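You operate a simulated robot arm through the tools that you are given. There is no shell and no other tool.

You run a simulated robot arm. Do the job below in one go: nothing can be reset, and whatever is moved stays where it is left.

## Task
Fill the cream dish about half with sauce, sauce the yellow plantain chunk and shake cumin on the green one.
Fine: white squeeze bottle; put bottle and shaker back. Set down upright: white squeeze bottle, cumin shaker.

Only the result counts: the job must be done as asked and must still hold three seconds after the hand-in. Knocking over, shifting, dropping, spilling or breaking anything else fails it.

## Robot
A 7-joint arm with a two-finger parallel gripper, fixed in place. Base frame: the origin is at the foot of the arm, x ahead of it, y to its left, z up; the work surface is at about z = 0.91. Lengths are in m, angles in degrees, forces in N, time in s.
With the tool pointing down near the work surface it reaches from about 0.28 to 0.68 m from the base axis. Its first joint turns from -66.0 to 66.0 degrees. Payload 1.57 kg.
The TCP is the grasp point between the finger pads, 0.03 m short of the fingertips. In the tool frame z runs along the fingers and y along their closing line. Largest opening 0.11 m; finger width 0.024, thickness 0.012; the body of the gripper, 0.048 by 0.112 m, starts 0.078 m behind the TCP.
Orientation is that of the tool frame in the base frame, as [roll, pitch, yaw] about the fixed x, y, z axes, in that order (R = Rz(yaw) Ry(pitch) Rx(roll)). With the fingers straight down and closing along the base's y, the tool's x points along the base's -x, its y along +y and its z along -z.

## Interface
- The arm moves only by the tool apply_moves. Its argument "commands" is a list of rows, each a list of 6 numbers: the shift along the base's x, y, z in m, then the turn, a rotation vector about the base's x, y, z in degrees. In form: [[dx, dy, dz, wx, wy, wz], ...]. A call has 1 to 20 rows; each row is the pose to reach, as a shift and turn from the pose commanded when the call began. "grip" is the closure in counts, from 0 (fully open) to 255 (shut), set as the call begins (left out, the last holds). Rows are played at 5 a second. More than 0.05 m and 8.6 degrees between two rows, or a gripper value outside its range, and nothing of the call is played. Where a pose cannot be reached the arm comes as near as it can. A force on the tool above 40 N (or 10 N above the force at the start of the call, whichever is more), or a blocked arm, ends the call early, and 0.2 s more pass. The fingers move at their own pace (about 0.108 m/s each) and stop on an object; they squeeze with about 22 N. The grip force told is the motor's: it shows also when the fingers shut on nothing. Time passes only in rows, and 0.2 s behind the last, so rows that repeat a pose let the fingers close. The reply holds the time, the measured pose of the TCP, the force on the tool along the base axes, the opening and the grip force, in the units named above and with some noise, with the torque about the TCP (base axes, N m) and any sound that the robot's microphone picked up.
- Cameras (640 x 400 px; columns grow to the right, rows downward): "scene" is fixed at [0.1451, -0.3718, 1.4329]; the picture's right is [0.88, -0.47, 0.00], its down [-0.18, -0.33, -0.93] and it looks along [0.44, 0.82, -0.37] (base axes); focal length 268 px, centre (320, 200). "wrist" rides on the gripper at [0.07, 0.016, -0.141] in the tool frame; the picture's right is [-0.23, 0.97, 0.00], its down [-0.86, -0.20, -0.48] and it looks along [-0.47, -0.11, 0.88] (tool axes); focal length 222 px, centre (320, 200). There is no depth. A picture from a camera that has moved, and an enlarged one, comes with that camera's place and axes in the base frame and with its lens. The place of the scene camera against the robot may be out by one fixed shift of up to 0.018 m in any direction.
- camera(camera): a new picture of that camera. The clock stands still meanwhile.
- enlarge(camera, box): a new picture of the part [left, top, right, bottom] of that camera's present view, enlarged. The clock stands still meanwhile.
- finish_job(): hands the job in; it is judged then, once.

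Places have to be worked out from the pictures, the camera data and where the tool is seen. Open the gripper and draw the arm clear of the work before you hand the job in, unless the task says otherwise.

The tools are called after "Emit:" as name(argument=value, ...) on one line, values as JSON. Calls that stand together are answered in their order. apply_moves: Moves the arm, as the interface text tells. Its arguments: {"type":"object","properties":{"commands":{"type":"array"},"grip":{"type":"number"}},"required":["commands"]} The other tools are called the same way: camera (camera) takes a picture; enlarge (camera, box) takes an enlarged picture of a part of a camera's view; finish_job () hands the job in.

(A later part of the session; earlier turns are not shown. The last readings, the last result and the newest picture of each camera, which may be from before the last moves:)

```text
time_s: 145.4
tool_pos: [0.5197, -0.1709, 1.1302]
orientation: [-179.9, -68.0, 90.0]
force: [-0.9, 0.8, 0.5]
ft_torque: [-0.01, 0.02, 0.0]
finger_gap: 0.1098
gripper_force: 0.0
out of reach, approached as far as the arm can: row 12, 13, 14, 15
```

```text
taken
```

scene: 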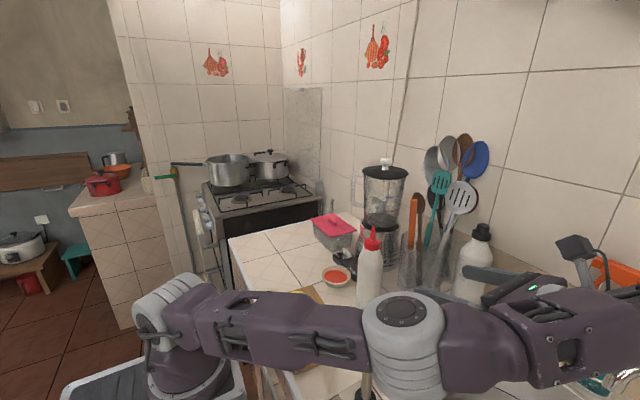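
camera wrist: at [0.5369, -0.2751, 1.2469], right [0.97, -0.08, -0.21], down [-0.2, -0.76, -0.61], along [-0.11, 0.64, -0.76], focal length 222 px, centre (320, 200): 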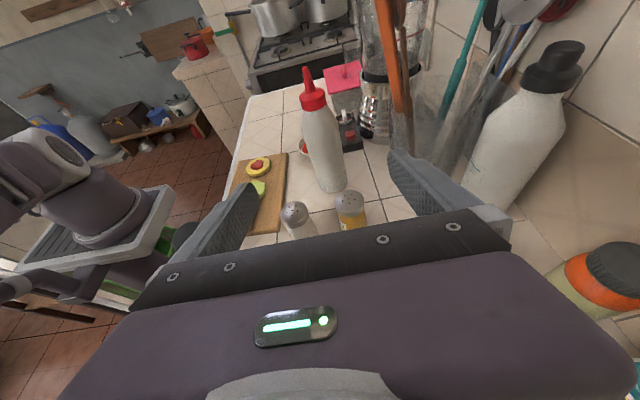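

The arm is stretched and the elbow has dropped low here, so I won't go further this way. But this view helps: I enlarge it to locate the shaker.

Emit:
enlarge(camera="wrist", box=[260, 160, 400, 240])

Emit:
enlarge(camera="scene", box=[280, 260, 480, 400])

```text
4.57 times, centred on (330, 200) of wrist
camera zoom: at [0.5369, -0.2751, 1.2469], right [0.97, -0.08, -0.21], down [-0.2, -0.76, -0.61], along [-0.11, 0.64, -0.76], focal length 1015 px, centre (274, 200)
```

zoom: 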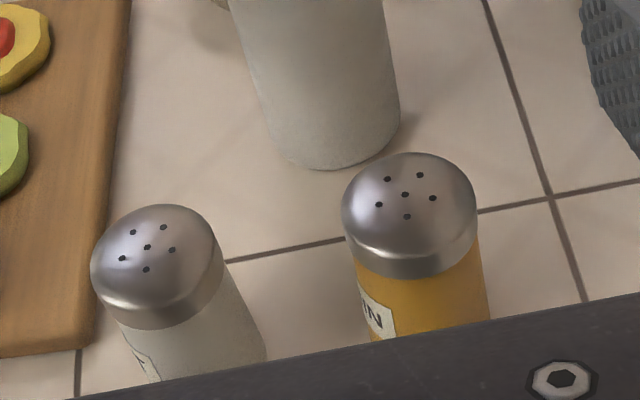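

```text
2.86 times, centred on (380, 330) of scene
camera zoom: at [0.1451, -0.3718, 1.4329], right [0.88, -0.47, 0.0], down [-0.18, -0.33, -0.93], along [0.44, 0.82, -0.37], focal length 766 px, centre (149, -171)
```

zoom: 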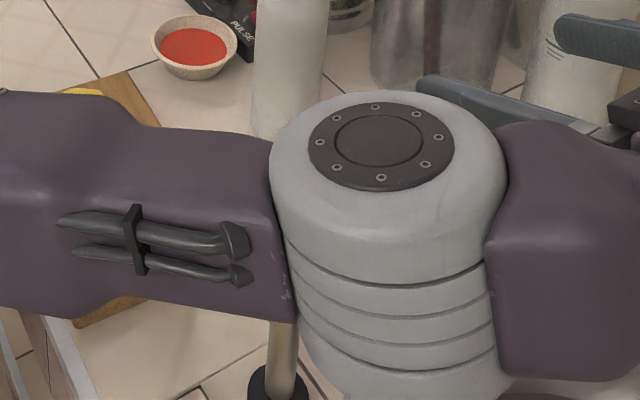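

The elbow has swung down close to the tall post beside the sink, so I retreat along the path I came, up and to the left, to lift the elbow again.

Emit:
apply_moves(commands=[[0.002, 0.015, 0.02, 0, 0, 0], [0.004, 0.04, 0.04, 0, 0, 0], [0.004, 0.065, 0.055, 0, 0, 0], [0.002, 0.09, 0.068, 0, 0, 0], [0, 0.12, 0.075, 0, 0, 0], [0, 0.15, 0.08, 0, 0, 0], [0, 0.18, 0.08, 0, 0, 0], [0, 0.2, 0.08, 0, 0, 0]])

Emit:
camera(camera="scene")

```text
time_s: 147.2
tool_pos: [0.5183, 0.0297, 1.2121]
orientation: [-180.0, -68.1, 90.1]
force: [0.1, 0.8, -0.4]
ft_torque: [-0.03, 0.02, -0.03]
finger_gap: 0.1099
gripper_force: 0.0
```

```text
taken
```

scene: 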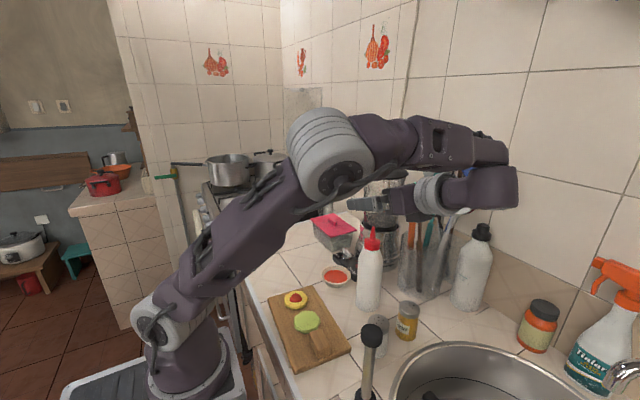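

Elbow is up again and everything is in place. From the two wrist views the cumin shaker's axis is at (0.542, −0.068) with its cap top at z≈0.99, and the salt at (0.456, −0.068). I approach above it with azimuth 75° (less stretched) and narrower fingers.

Emit:
apply_moves(commands=[[0.004, -0.016, 0, 0, 0, -2.5], [0.008, -0.033, 0, 0, 0, -5], [0.012, -0.05, -0.01, 0, 0, -7.5], [0.016, -0.066, -0.025, 0, 0, -10], [0.02, -0.082, -0.04, 0, 0, -12.5], [0.024, -0.098, -0.055, 0, 0, -15], [0.024, -0.098, -0.055, 0, 0, -15]], grip=90)

Emit:
camera(camera="scene")

Emit:
camera(camera="wrist")

```text
time_s: 148.8
tool_pos: [0.545, -0.0693, 1.1561]
orientation: [180.0, -68.0, 75.1]
force: [0.5, -0.3, 0.1]
ft_torque: [-0.01, -0.01, 0.02]
finger_gap: 0.0712
gripper_force: 0.0
```

```text
taken
```

scene: 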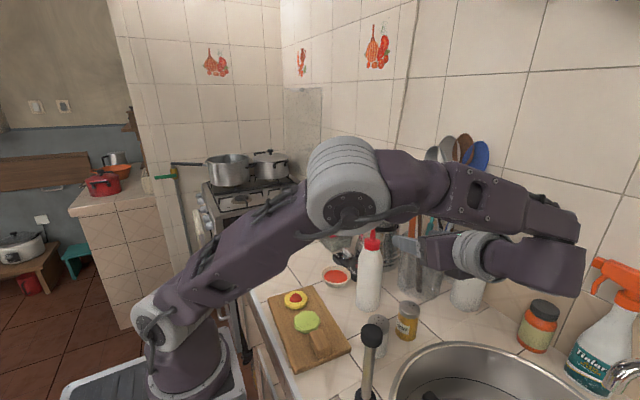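

```text
taken
camera wrist: at [0.5338, -0.1741, 1.2727], right [0.92, -0.33, -0.21], down [-0.39, -0.69, -0.61], along [0.06, 0.65, -0.76], focal length 222 px, centre (320, 200)
```

wrist: 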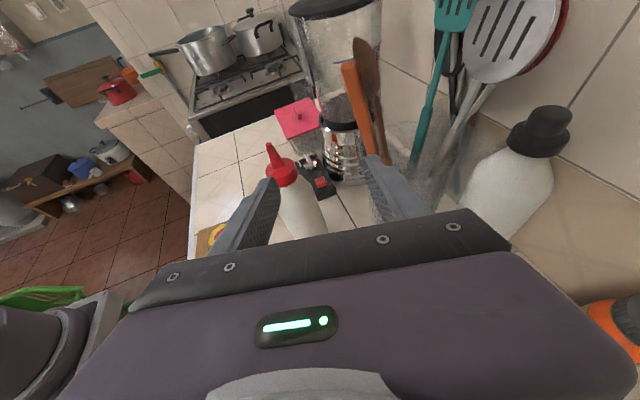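

Posture is fine. I descend to just above the cap and check both views.

Emit:
apply_moves(commands=[[-0.003, 0.001, -0.025, 0, 0, 0], [-0.003, 0.001, -0.05, 0, 0, 0], [-0.003, 0.001, -0.075, 0, 0, 0], [-0.003, 0.001, -0.1, 0, 0, 0], [-0.003, 0.001, -0.12, 0, 0, 0], [-0.003, 0.001, -0.12, 0, 0, 0]])

Emit:
camera(camera="scene")

Emit:
camera(camera="wrist")

```text
time_s: 150.2
tool_pos: [0.541, -0.0677, 1.0358]
orientation: [179.9, -68.0, 75.1]
force: [-0.1, 0.1, 0.2]
ft_torque: [-0.04, -0.01, 0.01]
finger_gap: 0.0714
gripper_force: 0.0
```

```text
taken
```

scene: 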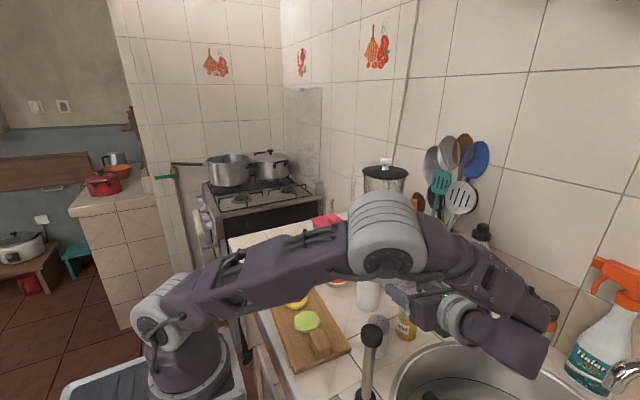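

```text
taken
camera wrist: at [0.5309, -0.173, 1.1528], right [0.92, -0.33, -0.21], down [-0.39, -0.69, -0.61], along [0.06, 0.65, -0.76], focal length 222 px, centre (320, 200)
```

wrist: 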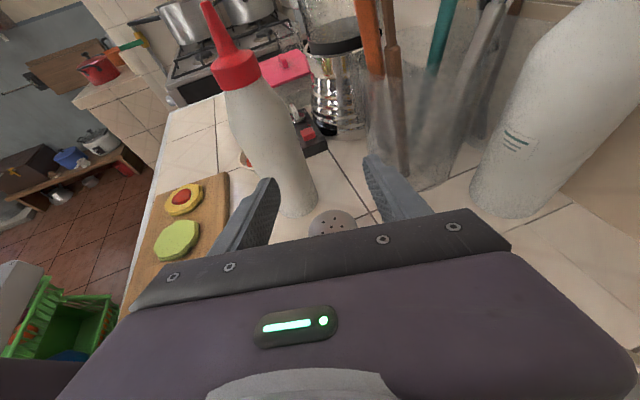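

The cap is centred between the fingers, but the elbow keeps dropping toward the post's height. I re-orient to azimuth 65° and 30° tilt, which brings the wrist closer and higher, lifting the elbow, before going lower.

Emit:
apply_moves(commands=[[0, 0, 0.01, -1.9, 0.7, -2.5], [0, 0, 0.015, -3.8, 1.4, -5], [0, 0, 0.015, -5.7, 2.1, -7.5], [0, 0, 0.01, -7.55, 2.75, -10], [0, 0, 0.005, -7.55, 2.75, -10]])

Emit:
camera(camera="scene")

Emit:
camera(camera="wrist")

```text
time_s: 151.4
tool_pos: [0.5426, -0.0684, 1.0401]
orientation: [-180.0, -60.1, 65.0]
force: [1.0, -0.5, -0.2]
ft_torque: [-0.03, -0.01, -0.01]
finger_gap: 0.0714
gripper_force: 0.0
```

```text
taken
```

scene: 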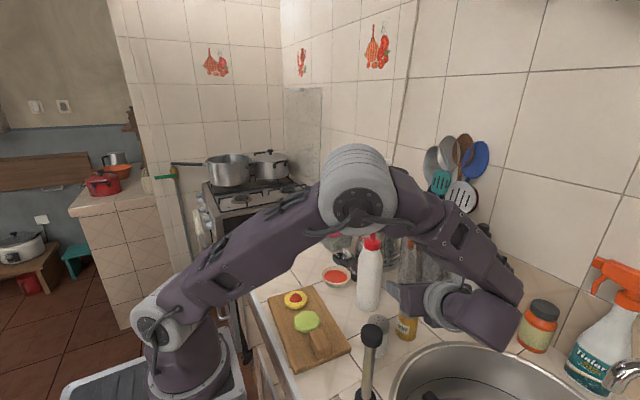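

```text
taken
camera wrist: at [0.5201, -0.1534, 1.1713], right [0.84, -0.51, -0.2], down [-0.54, -0.68, -0.5], along [0.12, 0.52, -0.84], focal length 222 px, centre (320, 200)
```

wrist: 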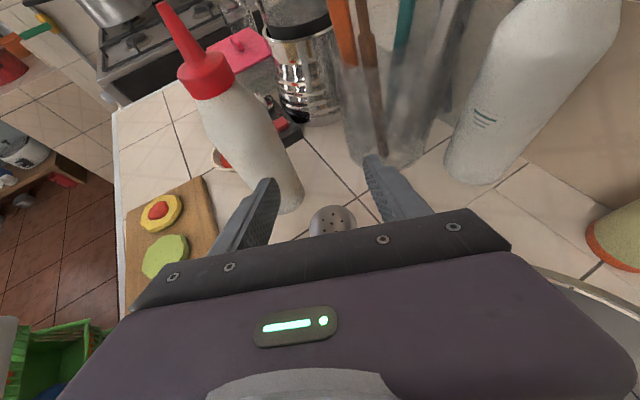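

The elbow is higher now and the cap sits at about (0.543, −0.067). I descend around the shaker to z≈0.957.

Emit:
apply_moves(commands=[[0.0005, 0.001, -0.018, 0, 0, 0], [0.001, 0.002, -0.036, 0, 0, 0], [0.001, 0.002, -0.054, 0, 0, 0], [0.001, 0.002, -0.07, 0, 0, 0], [0.001, 0.002, -0.083, 0, 0, 0], [0.001, 0.002, -0.083, 0, 0, 0]])

Emit:
camera(camera="scene")

Emit:
camera(camera="wrist")

```text
time_s: 152.8
tool_pos: [0.5421, -0.0644, 0.957]
orientation: [-179.9, -59.9, 65.1]
force: [0.1, -0.2, -0.1]
ft_torque: [0.01, 0.03, -0.01]
finger_gap: 0.0712
gripper_force: 0.1
```

```text
taken
```

scene: 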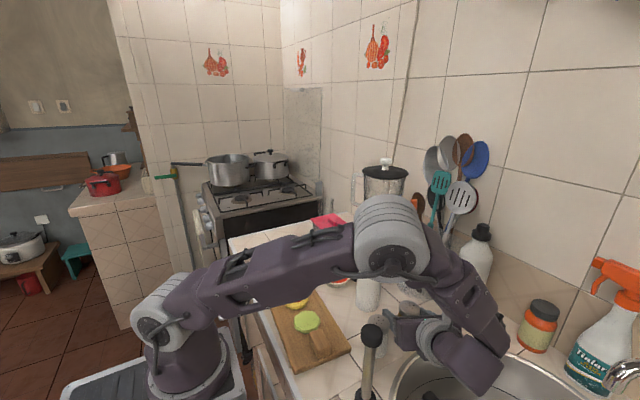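

```text
taken
camera wrist: at [0.521, -0.1509, 1.0887], right [0.84, -0.51, -0.2], down [-0.54, -0.68, -0.5], along [0.12, 0.52, -0.84], focal length 222 px, centre (320, 200)
```

wrist: 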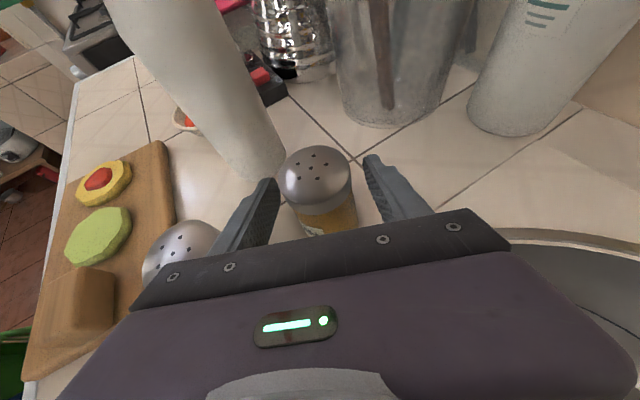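

The shaker is between the fingers, with the salt shaker clear of the left finger. I close on it.

Emit:
apply_moves(commands=[[0, 0, 0, 0, 0, 0], [0, 0, 0, 0, 0, 0], [0, 0, 0, 0, 0, 0], [0, 0, 0, 0, 0, 0]], grip=215)

Emit:
camera(camera="wrist")

```text
time_s: 153.8
tool_pos: [0.5428, -0.0652, 0.9585]
orientation: [-179.9, -60.0, 65.0]
force: [0.0, 0.2, -0.7]
ft_torque: [0.01, 0.04, 0.0]
finger_gap: 0.0424
gripper_force: 21.8
```

```text
taken
camera wrist: at [0.521, -0.1509, 1.0888], right [0.84, -0.51, -0.2], down [-0.54, -0.68, -0.5], along [0.12, 0.52, -0.84], focal length 222 px, centre (320, 200)
```

wrist: 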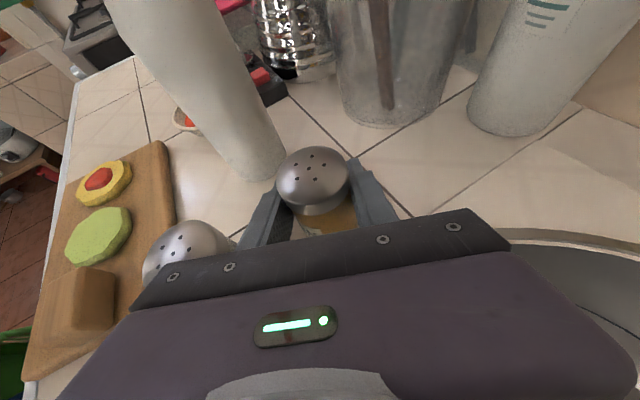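

Firm grip (gap 0.0424 m, 21.8 N) at TCP (0.5425, −0.065, 0.958), which I note as its home. I lift straight up.

Emit:
apply_moves(commands=[[0, 0, 0.01, 0, 0, 0], [0, 0, 0.025, 0, 0, 0], [0, 0, 0.045, 0, 0, 0], [0, 0, 0.07, 0, 0, 0], [0, 0, 0.095, 0, 0, 0], [0, 0, 0.12, 0, 0, 0], [0, 0, 0.145, 0, 0, 0], [0, 0, 0.17, 0, 0, 0], [0, 0, 0.17, 0, 0, 0]])

Emit:
camera(camera="wrist")

Emit:
camera(camera="scene")

```text
time_s: 155.8
tool_pos: [0.5413, -0.0661, 1.1283]
orientation: [-179.9, -59.9, 65.0]
force: [-0.1, 0.4, -0.4]
ft_torque: [-0.01, -0.02, -0.01]
finger_gap: 0.0426
gripper_force: 21.7
```

```text
taken
camera wrist: at [0.5201, -0.1516, 1.2583], right [0.84, -0.51, -0.2], down [-0.54, -0.68, -0.5], along [0.12, 0.52, -0.84], focal length 222 px, centre (320, 200)
```

wrist: 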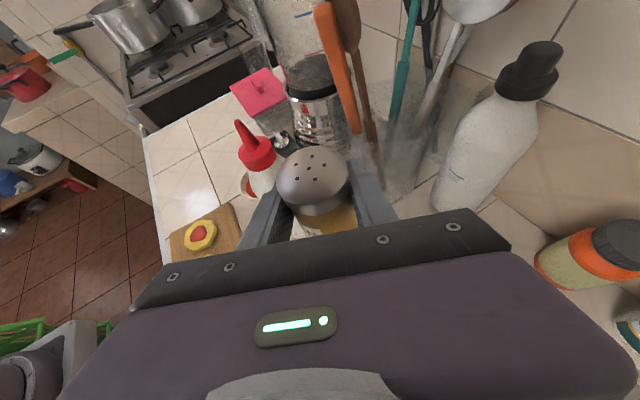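

```text
taken
```

scene: 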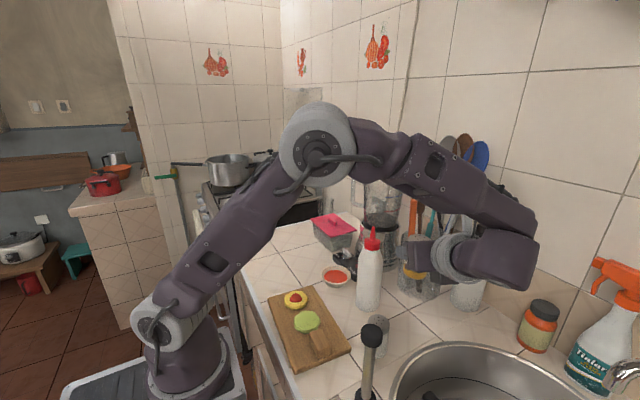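

The shaker is lifted. I raise a bit more to clear the bottle's nozzle, then move toward the green chunk while yawing the tool to azimuth ~128°, so the wrist stays clear of the post and over the salt at a safe height.

Emit:
apply_moves(commands=[[-0.01, 0, 0.025, 0, 0, 0], [-0.025, 0, 0.05, 0, 0, 0], [-0.045, 0.005, 0.065, 0, 0, 6], [-0.065, 0.01, 0.07, 0, 0, 12], [-0.085, 0.02, 0.07, 0, 0, 18], [-0.105, 0.032, 0.07, 0, 0, 24], [-0.122, 0.045, 0.07, 0, 0, 30], [-0.14, 0.06, 0.07, 0, 0, 36.5], [-0.156, 0.077, 0.07, 0, 0, 43], [-0.172, 0.095, 0.07, 0, 0, 49.5], [-0.185, 0.113, 0.07, 0, 0, 56], [-0.196, 0.133, 0.07, 0, 0, 63], [-0.196, 0.133, 0.07, 0, 0, 63]])

Emit:
camera(camera="scene")

Emit:
camera(camera="wrist")

```text
time_s: 158.6
tool_pos: [0.3465, 0.0691, 1.1981]
orientation: [-179.9, -60.0, 128.2]
force: [0.1, 0.0, -0.9]
ft_torque: [0.04, -0.02, 0.0]
finger_gap: 0.0421
gripper_force: 22.5
```

```text
taken
```

scene: 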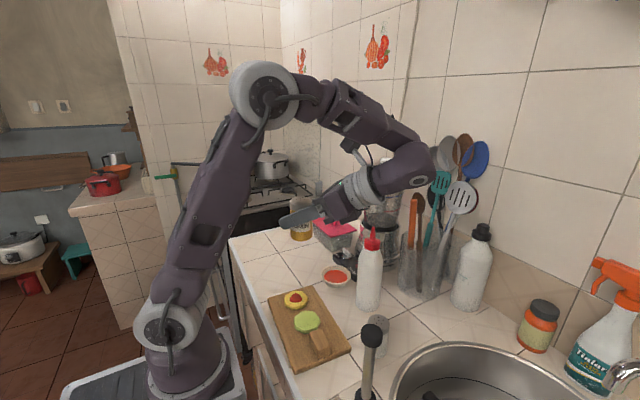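

```text
taken
camera wrist: at [0.4139, 0.01, 1.328], right [0.83, 0.51, -0.2], down [0.36, -0.78, -0.5], along [-0.41, 0.35, -0.84], focal length 222 px, centre (320, 200)
```

wrist: 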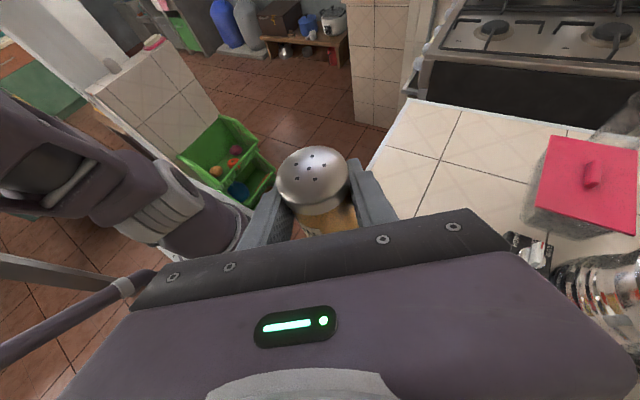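

The shaker is above the green chunk at a safe height, elbow up. I level the tool and lower to z≈1.12.

Emit:
apply_moves(commands=[[-0.002, -0.0015, -0.013, 3.94, 3.08, 0], [-0.0036, -0.003, -0.026, 7.88, 6.16, 0], [-0.0054, -0.0046, -0.039, 11.82, 9.24, 0], [-0.0072, -0.0062, -0.052, 15.76, 12.32, 0], [-0.009, -0.0077, -0.065, 19.7, 15.4, 0], [-0.009, -0.0077, -0.078, 23.64, 18.48, 0], [-0.009, -0.0077, -0.078, 23.64, 18.48, 0]])

Emit:
camera(camera="scene")

Emit:
camera(camera="wrist")

```text
time_s: 160.2
tool_pos: [0.3373, 0.0603, 1.1202]
orientation: [44.0, -89.9, -96.0]
force: [0.2, 1.3, -0.8]
ft_torque: [0.01, -0.02, -0.02]
finger_gap: 0.0419
gripper_force: 21.9
```

```text
taken
```

scene: 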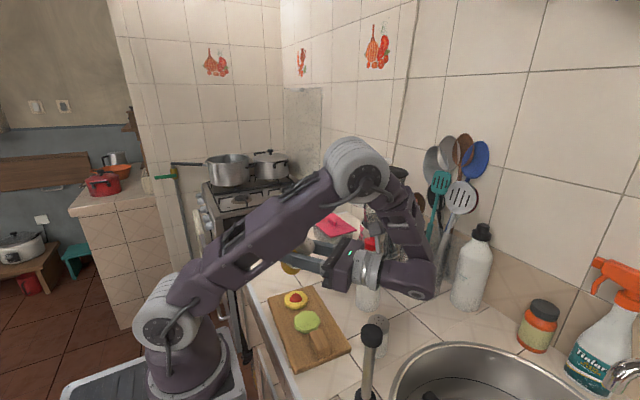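

```text
taken
camera wrist: at [0.4375, -0.0402, 1.1888], right [0.77, 0.6, -0.23], down [0.14, -0.5, -0.86], along [-0.63, 0.62, -0.47], focal length 222 px, centre (320, 200)
```

wrist: 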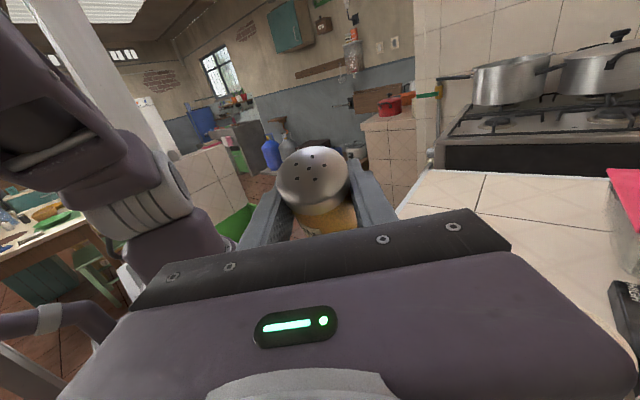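

Level and clear of the bottle. I roll slowly to −82° (cap still slightly above horizontal) keeping the cap over the green chunk, then check the elbow.

Emit:
apply_moves(commands=[[0.0022, 0.0017, 0, 3.386, -4.334, 0], [0.0044, 0.0035, 0, 6.772, -8.668, 0], [0.0066, 0.0051, 0, 10.158, -13.0, 0], [0.0087, 0.0068, 0, 13.544, -17.34, 0], [0.0107, 0.0084, 0, 16.93, -21.67, 0], [0.0126, 0.0099, 0, 20.316, -26.0, 0], [0.0144, 0.0113, 0, 23.702, -30.34, 0], [0.0161, 0.0126, 0, 27.088, -34.67, 0], [0.0176, 0.0138, 0, 30.474, -39.0, 0], [0.019, 0.0148, 0, 33.86, -43.34, 0], [0.0202, 0.0158, 0, 37.246, -47.67, 0], [0.0212, 0.0165, 0, 40.632, -52.0, 0], [0.022, 0.0172, 0, 44.018, -56.34, 0], [0.0226, 0.0176, 0, 47.404, -60.68, 0], [0.023, 0.0179, 0, 50.79, -65.0, 0]])

Emit:
camera(camera="scene")

Emit:
enlarge(camera="scene", box=[250, 200, 420, 340])

```text
time_s: 163.4
tool_pos: [0.3604, 0.0778, 1.1204]
orientation: [90.1, -7.3, -142.1]
force: [0.1, -1.2, -0.6]
ft_torque: [0.01, 0.01, 0.01]
finger_gap: 0.0419
gripper_force: 21.7
```

```text
taken
```

scene: 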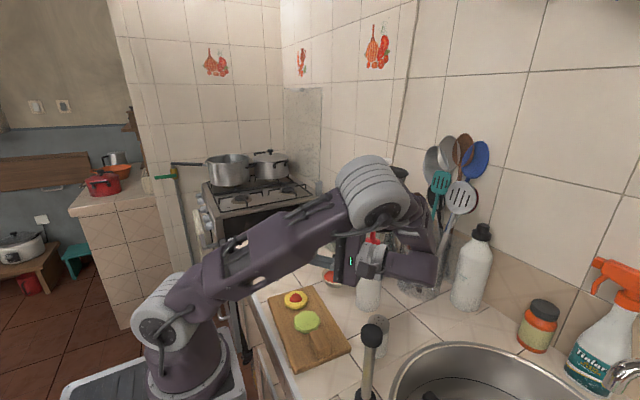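

```text
2.86 times, centred on (335, 270) of scene
camera zoom: at [0.1451, -0.3717, 1.4329], right [0.88, -0.47, 0.0], down [-0.18, -0.33, -0.93], along [0.44, 0.82, -0.37], focal length 766 px, centre (277, 0)
```

zoom: 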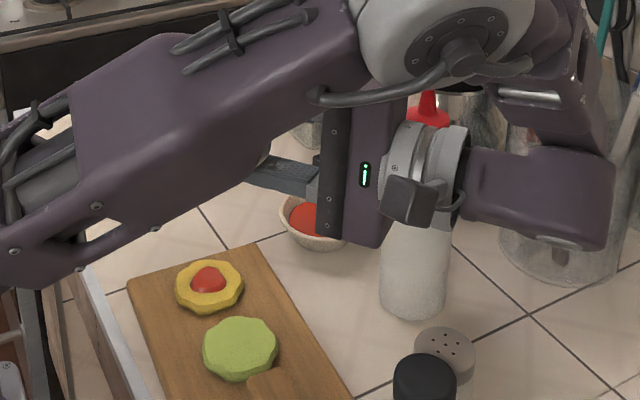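

Clearances look fine (elbow ~5 cm above the hand). I continue to −120° and check again.

Emit:
apply_moves(commands=[[0.0002, 0.0002, 0, 4.617, -5.91, 0], [0, 0, 0, 9.235, -11.82, 0], [-0.0006, -0.0005, 0, 13.85, -17.73, 0], [-0.0016, -0.0012, 0, 18.47, -23.64, 0], [-0.0029, -0.0023, 0, 23.09, -29.55, 0]])

Emit:
enlarge(camera="scene", box=[250, 180, 450, 340])

Emit:
camera(camera="wrist")

```text
time_s: 164.6
tool_pos: [0.3585, 0.0755, 1.1204]
orientation: [90.2, 30.2, -142.0]
force: [0.6, -0.9, -1.1]
ft_torque: [-0.01, 0.01, 0.01]
finger_gap: 0.0423
gripper_force: 22.2
```

```text
2.50 times, centred on (350, 260) of scene
camera zoom: at [0.1451, -0.3717, 1.4329], right [0.88, -0.47, 0.0], down [-0.18, -0.33, -0.93], along [0.44, 0.82, -0.37], focal length 671 px, centre (245, 50)
```

zoom: 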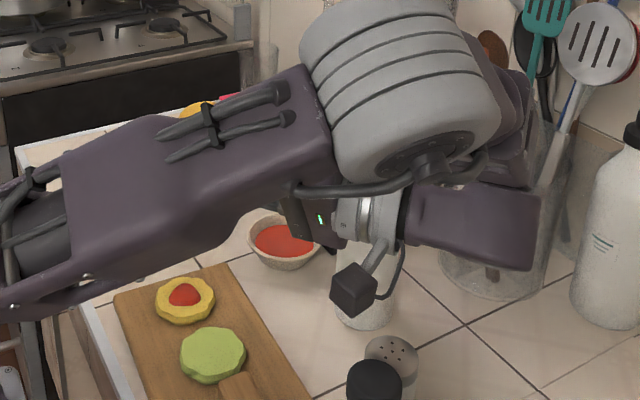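

```text
taken
camera wrist: at [0.3914, -0.0772, 1.0991], right [-0.23, -0.18, 0.96], down [0.96, 0.14, 0.26], along [-0.18, 0.97, 0.14], focal length 222 px, centre (320, 200)
```

wrist: 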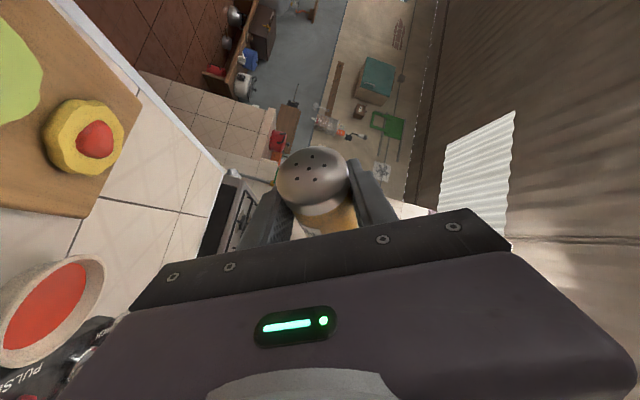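

The elbow is sinking toward the hand in this roll direction (the last joint is near its limit here), so I back out and will use the positive roll, which has more room at this azimuth. Rolling back to upright.

Emit:
apply_moves(commands=[[0.0011, 0.0009, 0, -3.694, 4.728, 0], [0.002, 0.0015, 0, -7.388, 9.456, 0], [0.0026, 0.002, 0, -11.082, 14.184, 0], [0.003, 0.0023, 0, -14.776, 18.912, 0], [0.0031, 0.0024, 0, -18.47, 23.64, 0], [0.003, 0.0023, 0, -22.164, 28.368, 0], [0.0026, 0.002, 0, -25.858, 33.096, 0], [0.002, 0.0015, 0, -29.552, 37.824, 0], [0.0011, 0.0009, 0, -33.246, 42.552, 0], [0, 0, 0, -36.94, 47.28, 0], [-0.0013, -0.001, 0, -40.634, 52.008, 0], [-0.0029, -0.0022, 0, -44.328, 56.736, 0], [-0.0046, -0.0036, 0, -48.022, 61.464, 0], [-0.0065, -0.005, 0, -51.716, 66.192, 0], [-0.0085, -0.0066, 0, -55.41, 70.92, 0], [-0.0107, -0.0083, 0, -59.104, 75.648, 0], [-0.0129, -0.0101, 0, -62.798, 80.376, 0], [-0.0153, -0.0119, 0, -66.492, 85.104, 0], [-0.0177, -0.0138, 0, -70.186, 89.832, 0], [-0.0201, -0.0157, 0, -73.88, 94.56, 0]])

Emit:
camera(camera="scene")

```text
time_s: 168.8
tool_pos: [0.3363, 0.0593, 1.1198]
orientation: [-70.7, -89.9, 19.0]
force: [-0.7, -0.2, -0.7]
ft_torque: [-0.02, 0.03, 0.06]
finger_gap: 0.0421
gripper_force: 22.2
```

```text
taken
```

scene: 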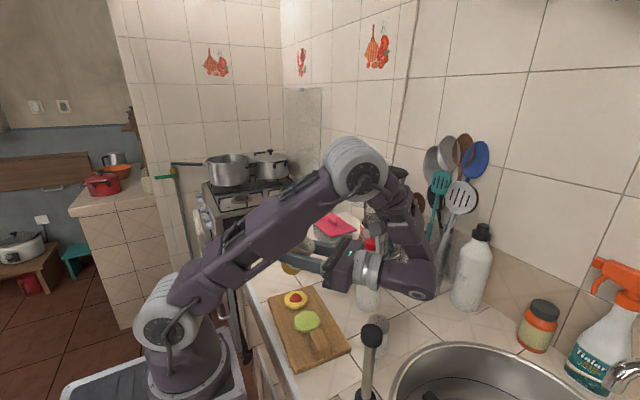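

Upright again, elbow up. Now the positive roll to +82°, cap kept over the green chunk.

Emit:
apply_moves(commands=[[-0.0022, -0.0017, 0, -3.386, 4.334, 0], [-0.0044, -0.0035, 0, -6.772, 8.668, 0], [-0.0066, -0.0051, 0, -10.158, 13.0, 0], [-0.0087, -0.0068, 0, -13.544, 17.34, 0], [-0.0107, -0.0084, 0, -16.93, 21.67, 0], [-0.0126, -0.0099, 0, -20.316, 26.0, 0], [-0.0144, -0.0113, 0, -23.702, 30.34, 0], [-0.0161, -0.0126, 0, -27.088, 34.67, 0], [-0.0176, -0.0138, 0, -30.474, 39.0, 0], [-0.019, -0.0148, 0, -33.86, 43.34, 0], [-0.0202, -0.0158, 0, -37.246, 47.67, 0], [-0.0212, -0.0165, 0, -40.632, 52.0, 0], [-0.022, -0.0172, 0, -44.018, 56.34, 0], [-0.0226, -0.0176, 0, -47.404, 60.68, 0], [-0.023, -0.0179, 0, -50.79, 65.0, 0]])

Emit:
camera(camera="scene")

Emit:
enlarge(camera="scene", box=[250, 180, 450, 340])

```text
time_s: 172.0
tool_pos: [0.3143, 0.0411, 1.1193]
orientation: [-89.9, -7.4, 38.0]
force: [-0.4, 0.0, -0.6]
ft_torque: [0.0, -0.04, 0.0]
finger_gap: 0.0417
gripper_force: 22.2
```

```text
taken
```

scene: 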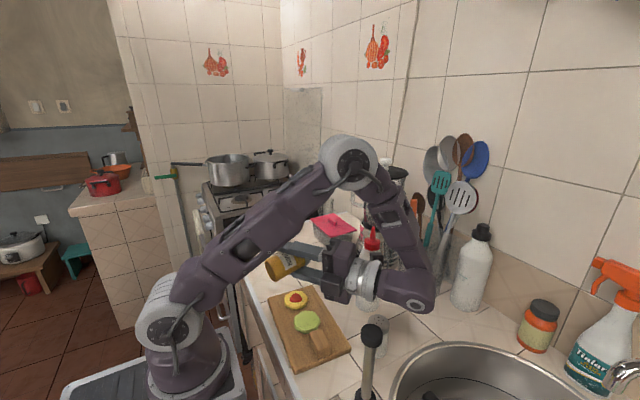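

```text
2.50 times, centred on (350, 260) of scene
camera zoom: at [0.1451, -0.3718, 1.4329], right [0.88, -0.47, 0.0], down [-0.18, -0.33, -0.93], along [0.44, 0.82, -0.37], focal length 671 px, centre (245, 50)
```

zoom: 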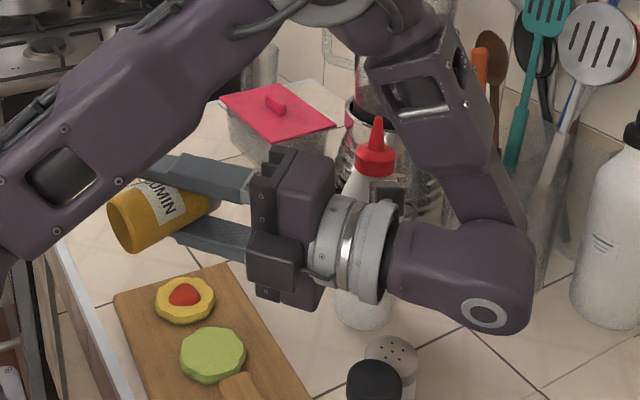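

This direction looks good: elbow high, shaker visible. I continue to +120°.

Emit:
apply_moves(commands=[[-0.0002, -0.0002, 0, -4.617, 5.91, 0], [0, 0, 0, -9.235, 11.82, 0], [0.0006, 0.0005, 0, -13.85, 17.73, 0], [0.0016, 0.0012, 0, -18.47, 23.64, 0], [0.0029, 0.0023, 0, -23.09, 29.55, 0]])

Emit:
enlarge(camera="scene", box=[250, 180, 450, 340])

```text
time_s: 173.2
tool_pos: [0.3186, 0.0438, 1.1204]
orientation: [-89.8, 30.1, 38.0]
force: [0.2, -0.7, -1.3]
ft_torque: [0.0, -0.01, -0.01]
finger_gap: 0.0418
gripper_force: 21.7
```

```text
2.50 times, centred on (350, 260) of scene
camera zoom: at [0.1451, -0.3718, 1.4329], right [0.88, -0.47, 0.0], down [-0.18, -0.33, -0.93], along [0.44, 0.82, -0.37], focal length 671 px, centre (245, 50)
```

zoom: 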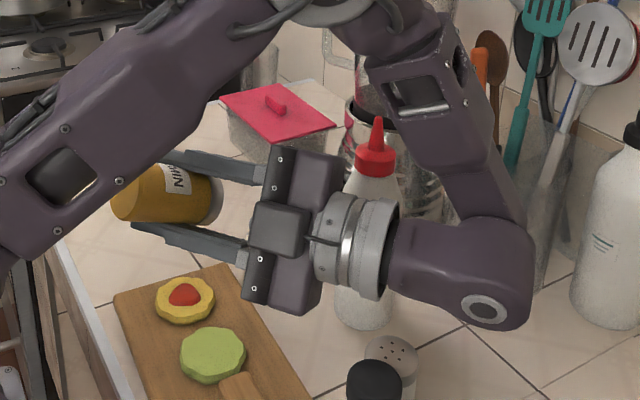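

The cap is right above the green chunk in the view. Rolling on to +150°.

Emit:
apply_moves(commands=[[0.0017, 0.0013, 0, -4.617, 5.91, 0], [0.0037, 0.0029, 0, -9.235, 11.82, 0], [0.006, 0.0047, 0, -13.85, 17.73, 0], [0.0085, 0.0066, 0, -18.47, 23.64, 0]])

Emit:
enlarge(camera="scene", box=[250, 180, 450, 340])

```text
time_s: 174.2
tool_pos: [0.327, 0.0509, 1.1202]
orientation: [-89.9, 60.1, 38.0]
force: [-0.4, -1.2, -1.0]
ft_torque: [0.01, 0.02, -0.03]
finger_gap: 0.042
gripper_force: 22.0
```

```text
2.50 times, centred on (350, 260) of scene
camera zoom: at [0.1451, -0.3718, 1.4329], right [0.88, -0.47, 0.0], down [-0.18, -0.33, -0.93], along [0.44, 0.82, -0.37], focal length 671 px, centre (245, 50)
```

zoom: 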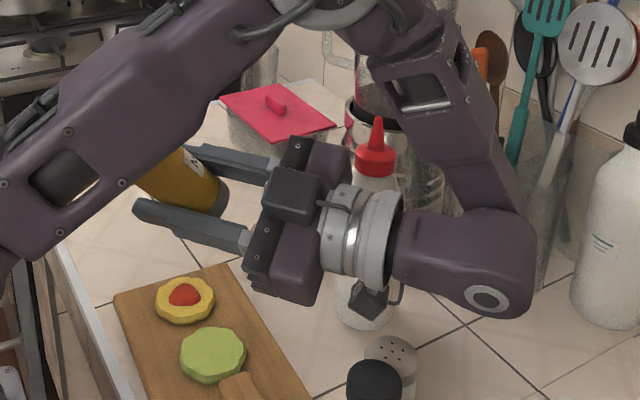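

At +150° (tilt ≈139°) and the cap is above the green chunk. I now shake vertically a few times and look.

Emit:
apply_moves(commands=[[0, 0, 0.03, 0, 0, 0], [0, 0, -0.008, 0, 0, 0], [0, 0, 0.03, 0, 0, 0], [0, 0, -0.008, 0, 0, 0], [0, 0, 0, 0, 0, 0]])

Emit:
enlarge(camera="scene", box=[250, 180, 450, 340])

Emit:
enlarge(camera="scene", box=[280, 270, 350, 330])

```text
time_s: 175.4
tool_pos: [0.326, 0.0505, 1.1202]
orientation: [-89.9, 60.1, 38.1]
force: [0.6, -0.5, -0.9]
ft_torque: [0.0, -0.01, 0.01]
finger_gap: 0.0421
gripper_force: 22.0
out of reach, approached as far as the arm can: row 1, 3
```

```text
2.50 times, centred on (350, 260) of scene
camera zoom: at [0.1451, -0.3718, 1.4329], right [0.88, -0.47, 0.0], down [-0.18, -0.33, -0.93], along [0.44, 0.82, -0.37], focal length 671 px, centre (245, 50)
```

zoom: 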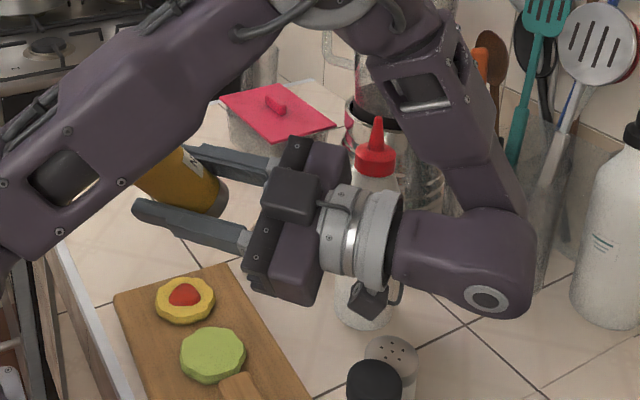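

```text
6.67 times, centred on (315, 300) of scene
camera zoom: at [0.1451, -0.3718, 1.4329], right [0.88, -0.47, 0.0], down [-0.18, -0.33, -0.93], along [0.44, 0.82, -0.37], focal length 1788 px, centre (353, -467)
```

zoom: 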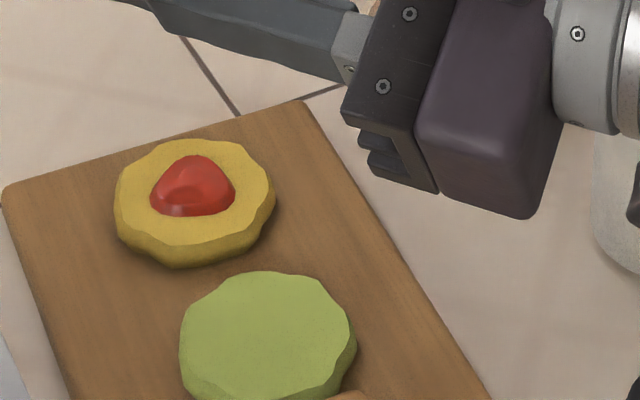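

No cumin yet, and the upward half of the shake was limited by reach. I'll turn the tool to azimuth 145°, which moves the wrist camera away from the salt shaker and lets me work lower with larger strokes. First I back the roll off to +135°.

Emit:
apply_moves(commands=[[-0.0025, -0.0019, 0, 4.617, -5.91, 0], [-0.0048, -0.0037, 0, 9.235, -11.82, 0]])

Emit:
apply_moves(commands=[[0.0003, -0.0025, 0, 0, 0, 4.3], [0.0006, -0.005, 0, 0, 0, 8.6], [0.0009, -0.0068, 0, 0, 0, 12.9], [0.0011, -0.008, 0, 0, 0, 17], [0.0011, -0.008, 0, 0, 0, 17]])

Emit:
camera(camera="scene")

Emit:
enlarge(camera="scene", box=[250, 180, 450, 340])

```text
time_s: 176.0
tool_pos: [0.3202, 0.0471, 1.1196]
orientation: [-89.9, 44.8, 37.8]
force: [0.3, 0.0, -1.4]
ft_torque: [-0.02, -0.03, -0.01]
finger_gap: 0.0421
gripper_force: 21.6
```

```text
time_s: 177.2
tool_pos: [0.3234, 0.0391, 1.1191]
orientation: [-89.9, 44.9, 55.0]
force: [-1.1, 0.1, -0.5]
ft_torque: [0.02, -0.03, 0.01]
finger_gap: 0.0418
gripper_force: 22.0
```

```text
taken
```

scene: 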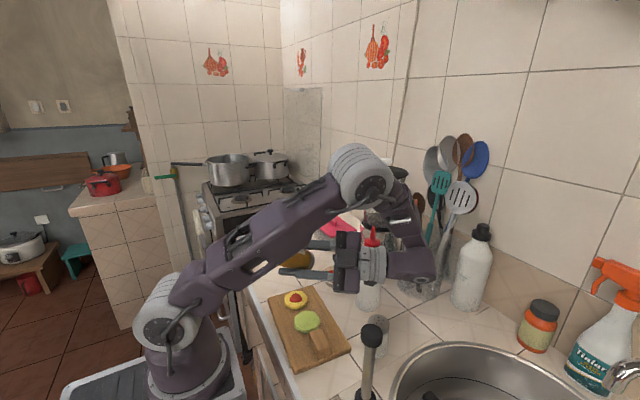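

```text
2.50 times, centred on (350, 260) of scene
camera zoom: at [0.1451, -0.3718, 1.4329], right [0.88, -0.47, 0.0], down [-0.18, -0.33, -0.93], along [0.44, 0.82, -0.37], focal length 671 px, centre (245, 50)
```

zoom: 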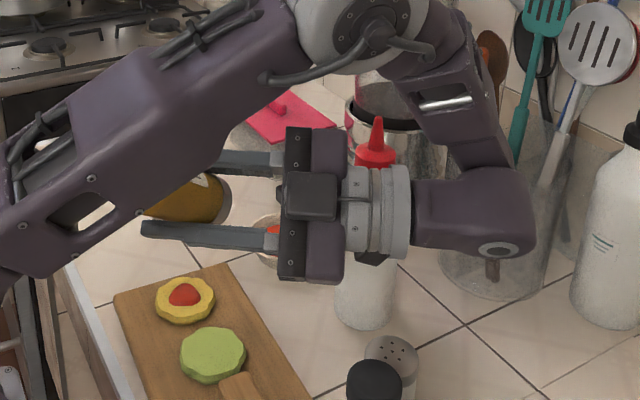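

Reached, with about 2 cm between wrist camera and bottle (which grows with more roll). I roll to +150° while lowering to z≈1.09.

Emit:
apply_moves(commands=[[0.0008, 0.0012, -0.005, -3.07, 2.15, 0], [0.0017, 0.0024, -0.012, -6.14, 4.31, 0], [0.0026, 0.0037, -0.02, -9.21, 6.46, 0], [0.0035, 0.005, -0.03, -12.29, 8.61, 0]])

Emit:
enlarge(camera="scene", box=[250, 180, 450, 340])

```text
time_s: 178.2
tool_pos: [0.3249, 0.0437, 1.0895]
orientation: [-89.9, 60.1, 54.9]
force: [0.3, 0.2, -0.6]
ft_torque: [0.01, -0.01, -0.02]
finger_gap: 0.042
gripper_force: 21.7
```

```text
2.50 times, centred on (350, 260) of scene
camera zoom: at [0.1451, -0.3718, 1.4329], right [0.88, -0.47, 0.0], down [-0.18, -0.33, -0.93], along [0.44, 0.82, -0.37], focal length 671 px, centre (245, 50)
```

zoom: 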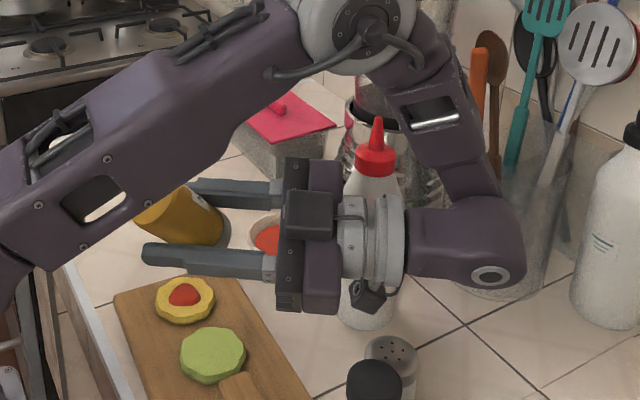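

Good. I roll to +158° at z≈1.10 and shake vertically with ~4.5 cm strokes upward from there.

Emit:
apply_moves(commands=[[0.002, 0.003, 0.012, -6.55, 4.59, 0], [0.002, 0.003, 0.055, -6.55, 4.59, 0], [0.002, 0.003, 0.012, -6.55, 4.59, 0], [0.002, 0.003, 0.055, -6.55, 4.59, 0], [0.002, 0.003, 0.012, -6.55, 4.59, 0]])

Emit:
enlarge(camera="scene", box=[250, 180, 450, 340])

Emit:
enlarge(camera="scene", box=[280, 270, 350, 330])

```text
time_s: 179.4
tool_pos: [0.3118, 0.0487, 1.0915]
orientation: [-89.9, 67.9, 54.8]
force: [-1.2, -0.4, -1.7]
ft_torque: [0.02, 0.03, 0.02]
finger_gap: 0.042
gripper_force: 22.1
out of reach, approached as far as the arm can: row 1, 2, 3, 4, 5
```

```text
2.50 times, centred on (350, 260) of scene
camera zoom: at [0.1451, -0.3717, 1.4329], right [0.88, -0.47, 0.0], down [-0.18, -0.33, -0.93], along [0.44, 0.82, -0.37], focal length 671 px, centre (245, 50)
```

zoom: 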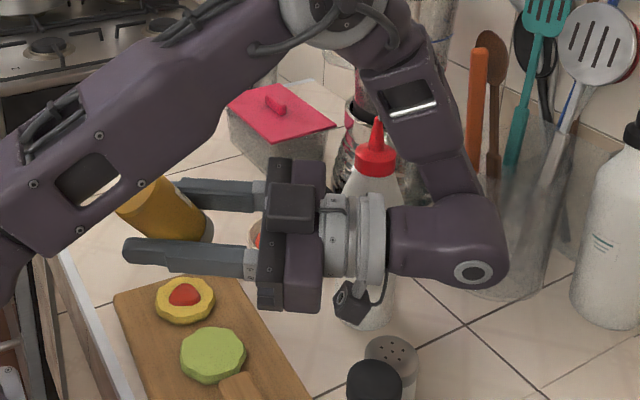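

```text
6.67 times, centred on (315, 300) of scene
camera zoom: at [0.1451, -0.3717, 1.4329], right [0.88, -0.47, 0.0], down [-0.18, -0.33, -0.93], along [0.44, 0.82, -0.37], focal length 1788 px, centre (353, -467)
```

zoom: 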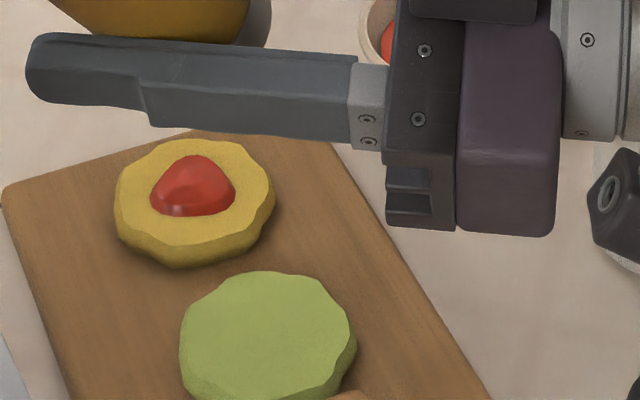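

φ=158° is past the limit, so that shake barely moved. I return to φ≈147° over the chunk, where there is margin, and shake there with 4.5 cm strokes.

Emit:
apply_moves(commands=[[0.007, -0.0015, 0.005, 4.5, -3.15, 0], [0.0135, -0.003, 0.01, 9.0, -6.31, 0], [0.0135, -0.003, 0.05, 9.0, -6.31, 0], [0.0135, -0.003, 0.005, 9.0, -6.31, 0], [0.0135, -0.003, 0.05, 9.0, -6.31, 0], [0.0135, -0.003, 0.005, 9.0, -6.31, 0], [0.0135, -0.003, 0.05, 9.0, -6.31, 0], [0.0135, -0.003, 0.01, 9.0, -6.31, 0]])

Emit:
enlarge(camera="scene", box=[250, 180, 450, 340])

Emit:
enlarge(camera="scene", box=[280, 270, 350, 330])

```text
time_s: 181.2
tool_pos: [0.3247, 0.0457, 1.1024]
orientation: [-89.7, 57.0, 55.0]
force: [-0.1, 1.4, -2.0]
ft_torque: [0.02, 0.04, 0.01]
finger_gap: 0.0419
gripper_force: 21.8
out of reach, approached as far as the arm can: row 3, 5, 7
```

```text
2.50 times, centred on (350, 260) of scene
camera zoom: at [0.1451, -0.3717, 1.4329], right [0.88, -0.47, 0.0], down [-0.18, -0.33, -0.93], along [0.44, 0.82, -0.37], focal length 671 px, centre (245, 50)
```

zoom: 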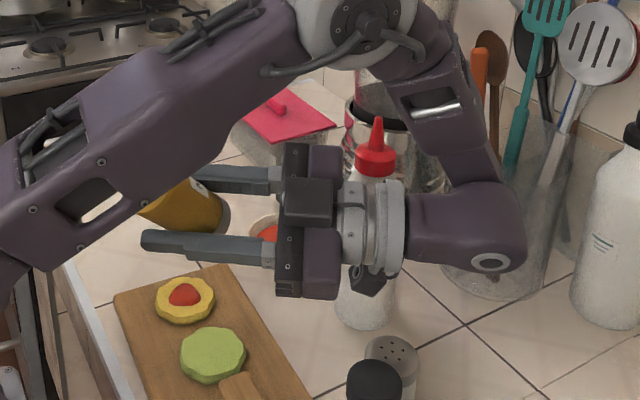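

```text
6.67 times, centred on (315, 300) of scene
camera zoom: at [0.1451, -0.3717, 1.4329], right [0.88, -0.47, 0.0], down [-0.18, -0.33, -0.93], along [0.44, 0.82, -0.37], focal length 1788 px, centre (353, -467)
```

zoom: 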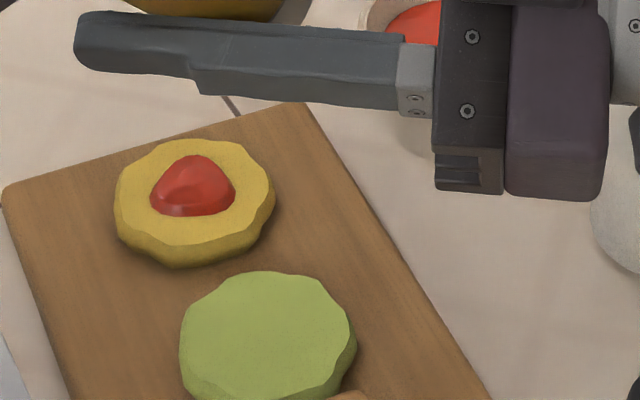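

Upward strokes are limited here. I test downward strokes instead (z between 1.10 and 1.065), which keep clear of the salt.

Emit:
apply_moves(commands=[[0, 0, -0.035, 0, 0, 0], [0, 0, 0, 0, 0, 0], [0, 0, -0.035, 0, 0, 0], [0, 0, 0, 0, 0, 0], [0, 0, -0.035, 0, 0, 0], [0, 0, 0, 0, 0, 0]])

Emit:
enlarge(camera="scene", box=[280, 270, 350, 330])

Emit:
enlarge(camera="scene", box=[250, 180, 450, 340])

```text
time_s: 182.6
tool_pos: [0.3245, 0.0466, 1.1019]
orientation: [-89.9, 56.9, 55.0]
force: [0.2, 0.2, -0.8]
ft_torque: [-0.02, -0.03, -0.04]
finger_gap: 0.0418
gripper_force: 21.9
```

```text
6.67 times, centred on (315, 300) of scene
camera zoom: at [0.1451, -0.3717, 1.4329], right [0.88, -0.47, 0.0], down [-0.18, -0.33, -0.93], along [0.44, 0.82, -0.37], focal length 1788 px, centre (353, -467)
```

zoom: 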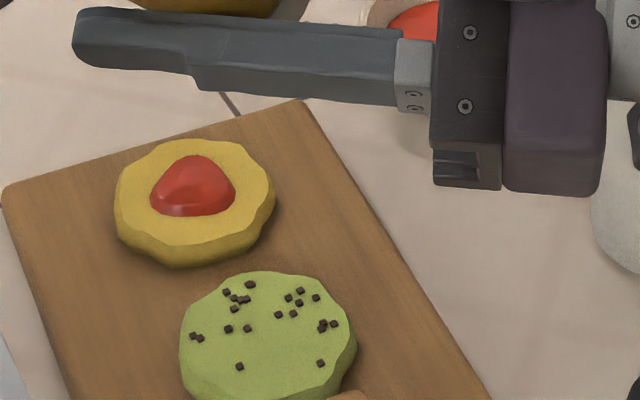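

```text
2.50 times, centred on (350, 260) of scene
camera zoom: at [0.1451, -0.3717, 1.4329], right [0.88, -0.47, 0.0], down [-0.18, -0.33, -0.93], along [0.44, 0.82, -0.37], focal length 671 px, centre (245, 50)
```

zoom: 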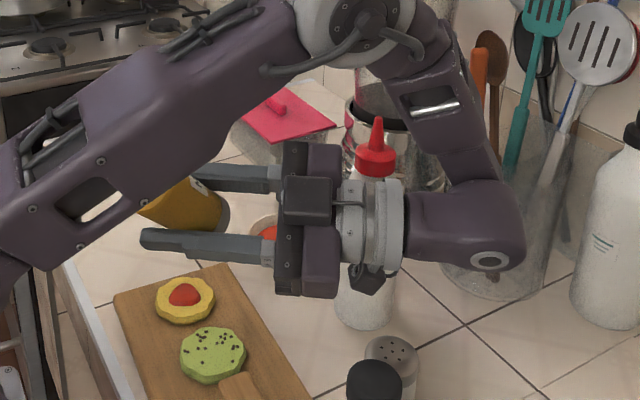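

Cumin grains now lie on the green chunk, all on it. I give one more down-up stroke pair to make sure it is enough, then check.

Emit:
apply_moves(commands=[[0, 0, -0.035, 0, 0, 0], [0, 0, 0, 0, 0, 0], [0, 0, 0, 0, 0, 0]])

Emit:
enlarge(camera="scene", box=[280, 270, 350, 330])

```text
time_s: 183.4
tool_pos: [0.3252, 0.0462, 1.0978]
orientation: [-89.9, 57.0, 55.0]
force: [-0.5, -0.5, -1.0]
ft_torque: [-0.04, -0.01, 0.0]
finger_gap: 0.0418
gripper_force: 22.3
```

```text
6.67 times, centred on (315, 300) of scene
camera zoom: at [0.1451, -0.3718, 1.4329], right [0.88, -0.47, 0.0], down [-0.18, -0.33, -0.93], along [0.44, 0.82, -0.37], focal length 1788 px, centre (353, -467)
```

zoom: 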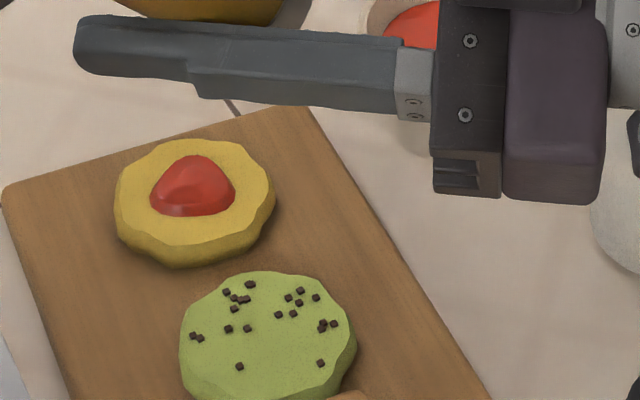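

The pattern is unchanged, so the chunk is seasoned and nothing fell elsewhere. I now gently reverse: roll to +135°, rise slightly, and yaw back to azimuth 128° (clear of the bottle).

Emit:
apply_moves(commands=[[-0.0009, -0.0013, 0.006, 3.28, -2.3, 0], [-0.0018, -0.0026, 0.012, 6.55, -4.59, 0], [-0.0027, -0.0039, 0.018, 9.83, -6.89, 0], [-0.0027, -0.0039, 0.018, 9.83, -6.89, 0]])

Emit:
apply_moves(commands=[[-0.0003, 0.002, 0, 0, 0, -4.3], [-0.0006, 0.004, 0, 0, 0, -8.6], [-0.0009, 0.006, 0, 0, 0, -12.9], [-0.0011, 0.008, 0, 0, 0, -17], [-0.0011, 0.008, 0, 0, 0, -17]])

```text
time_s: 184.4
tool_pos: [0.3225, 0.0423, 1.1202]
orientation: [-89.8, 44.9, 54.9]
force: [0.3, 0.9, -1.2]
ft_torque: [0.0, 0.01, 0.04]
finger_gap: 0.042
gripper_force: 22.3
```

```text
time_s: 185.6
tool_pos: [0.3207, 0.0501, 1.1188]
orientation: [-89.9, 44.9, 37.9]
force: [-0.2, 0.2, -0.5]
ft_torque: [-0.02, -0.02, -0.01]
finger_gap: 0.0419
gripper_force: 22.3
```

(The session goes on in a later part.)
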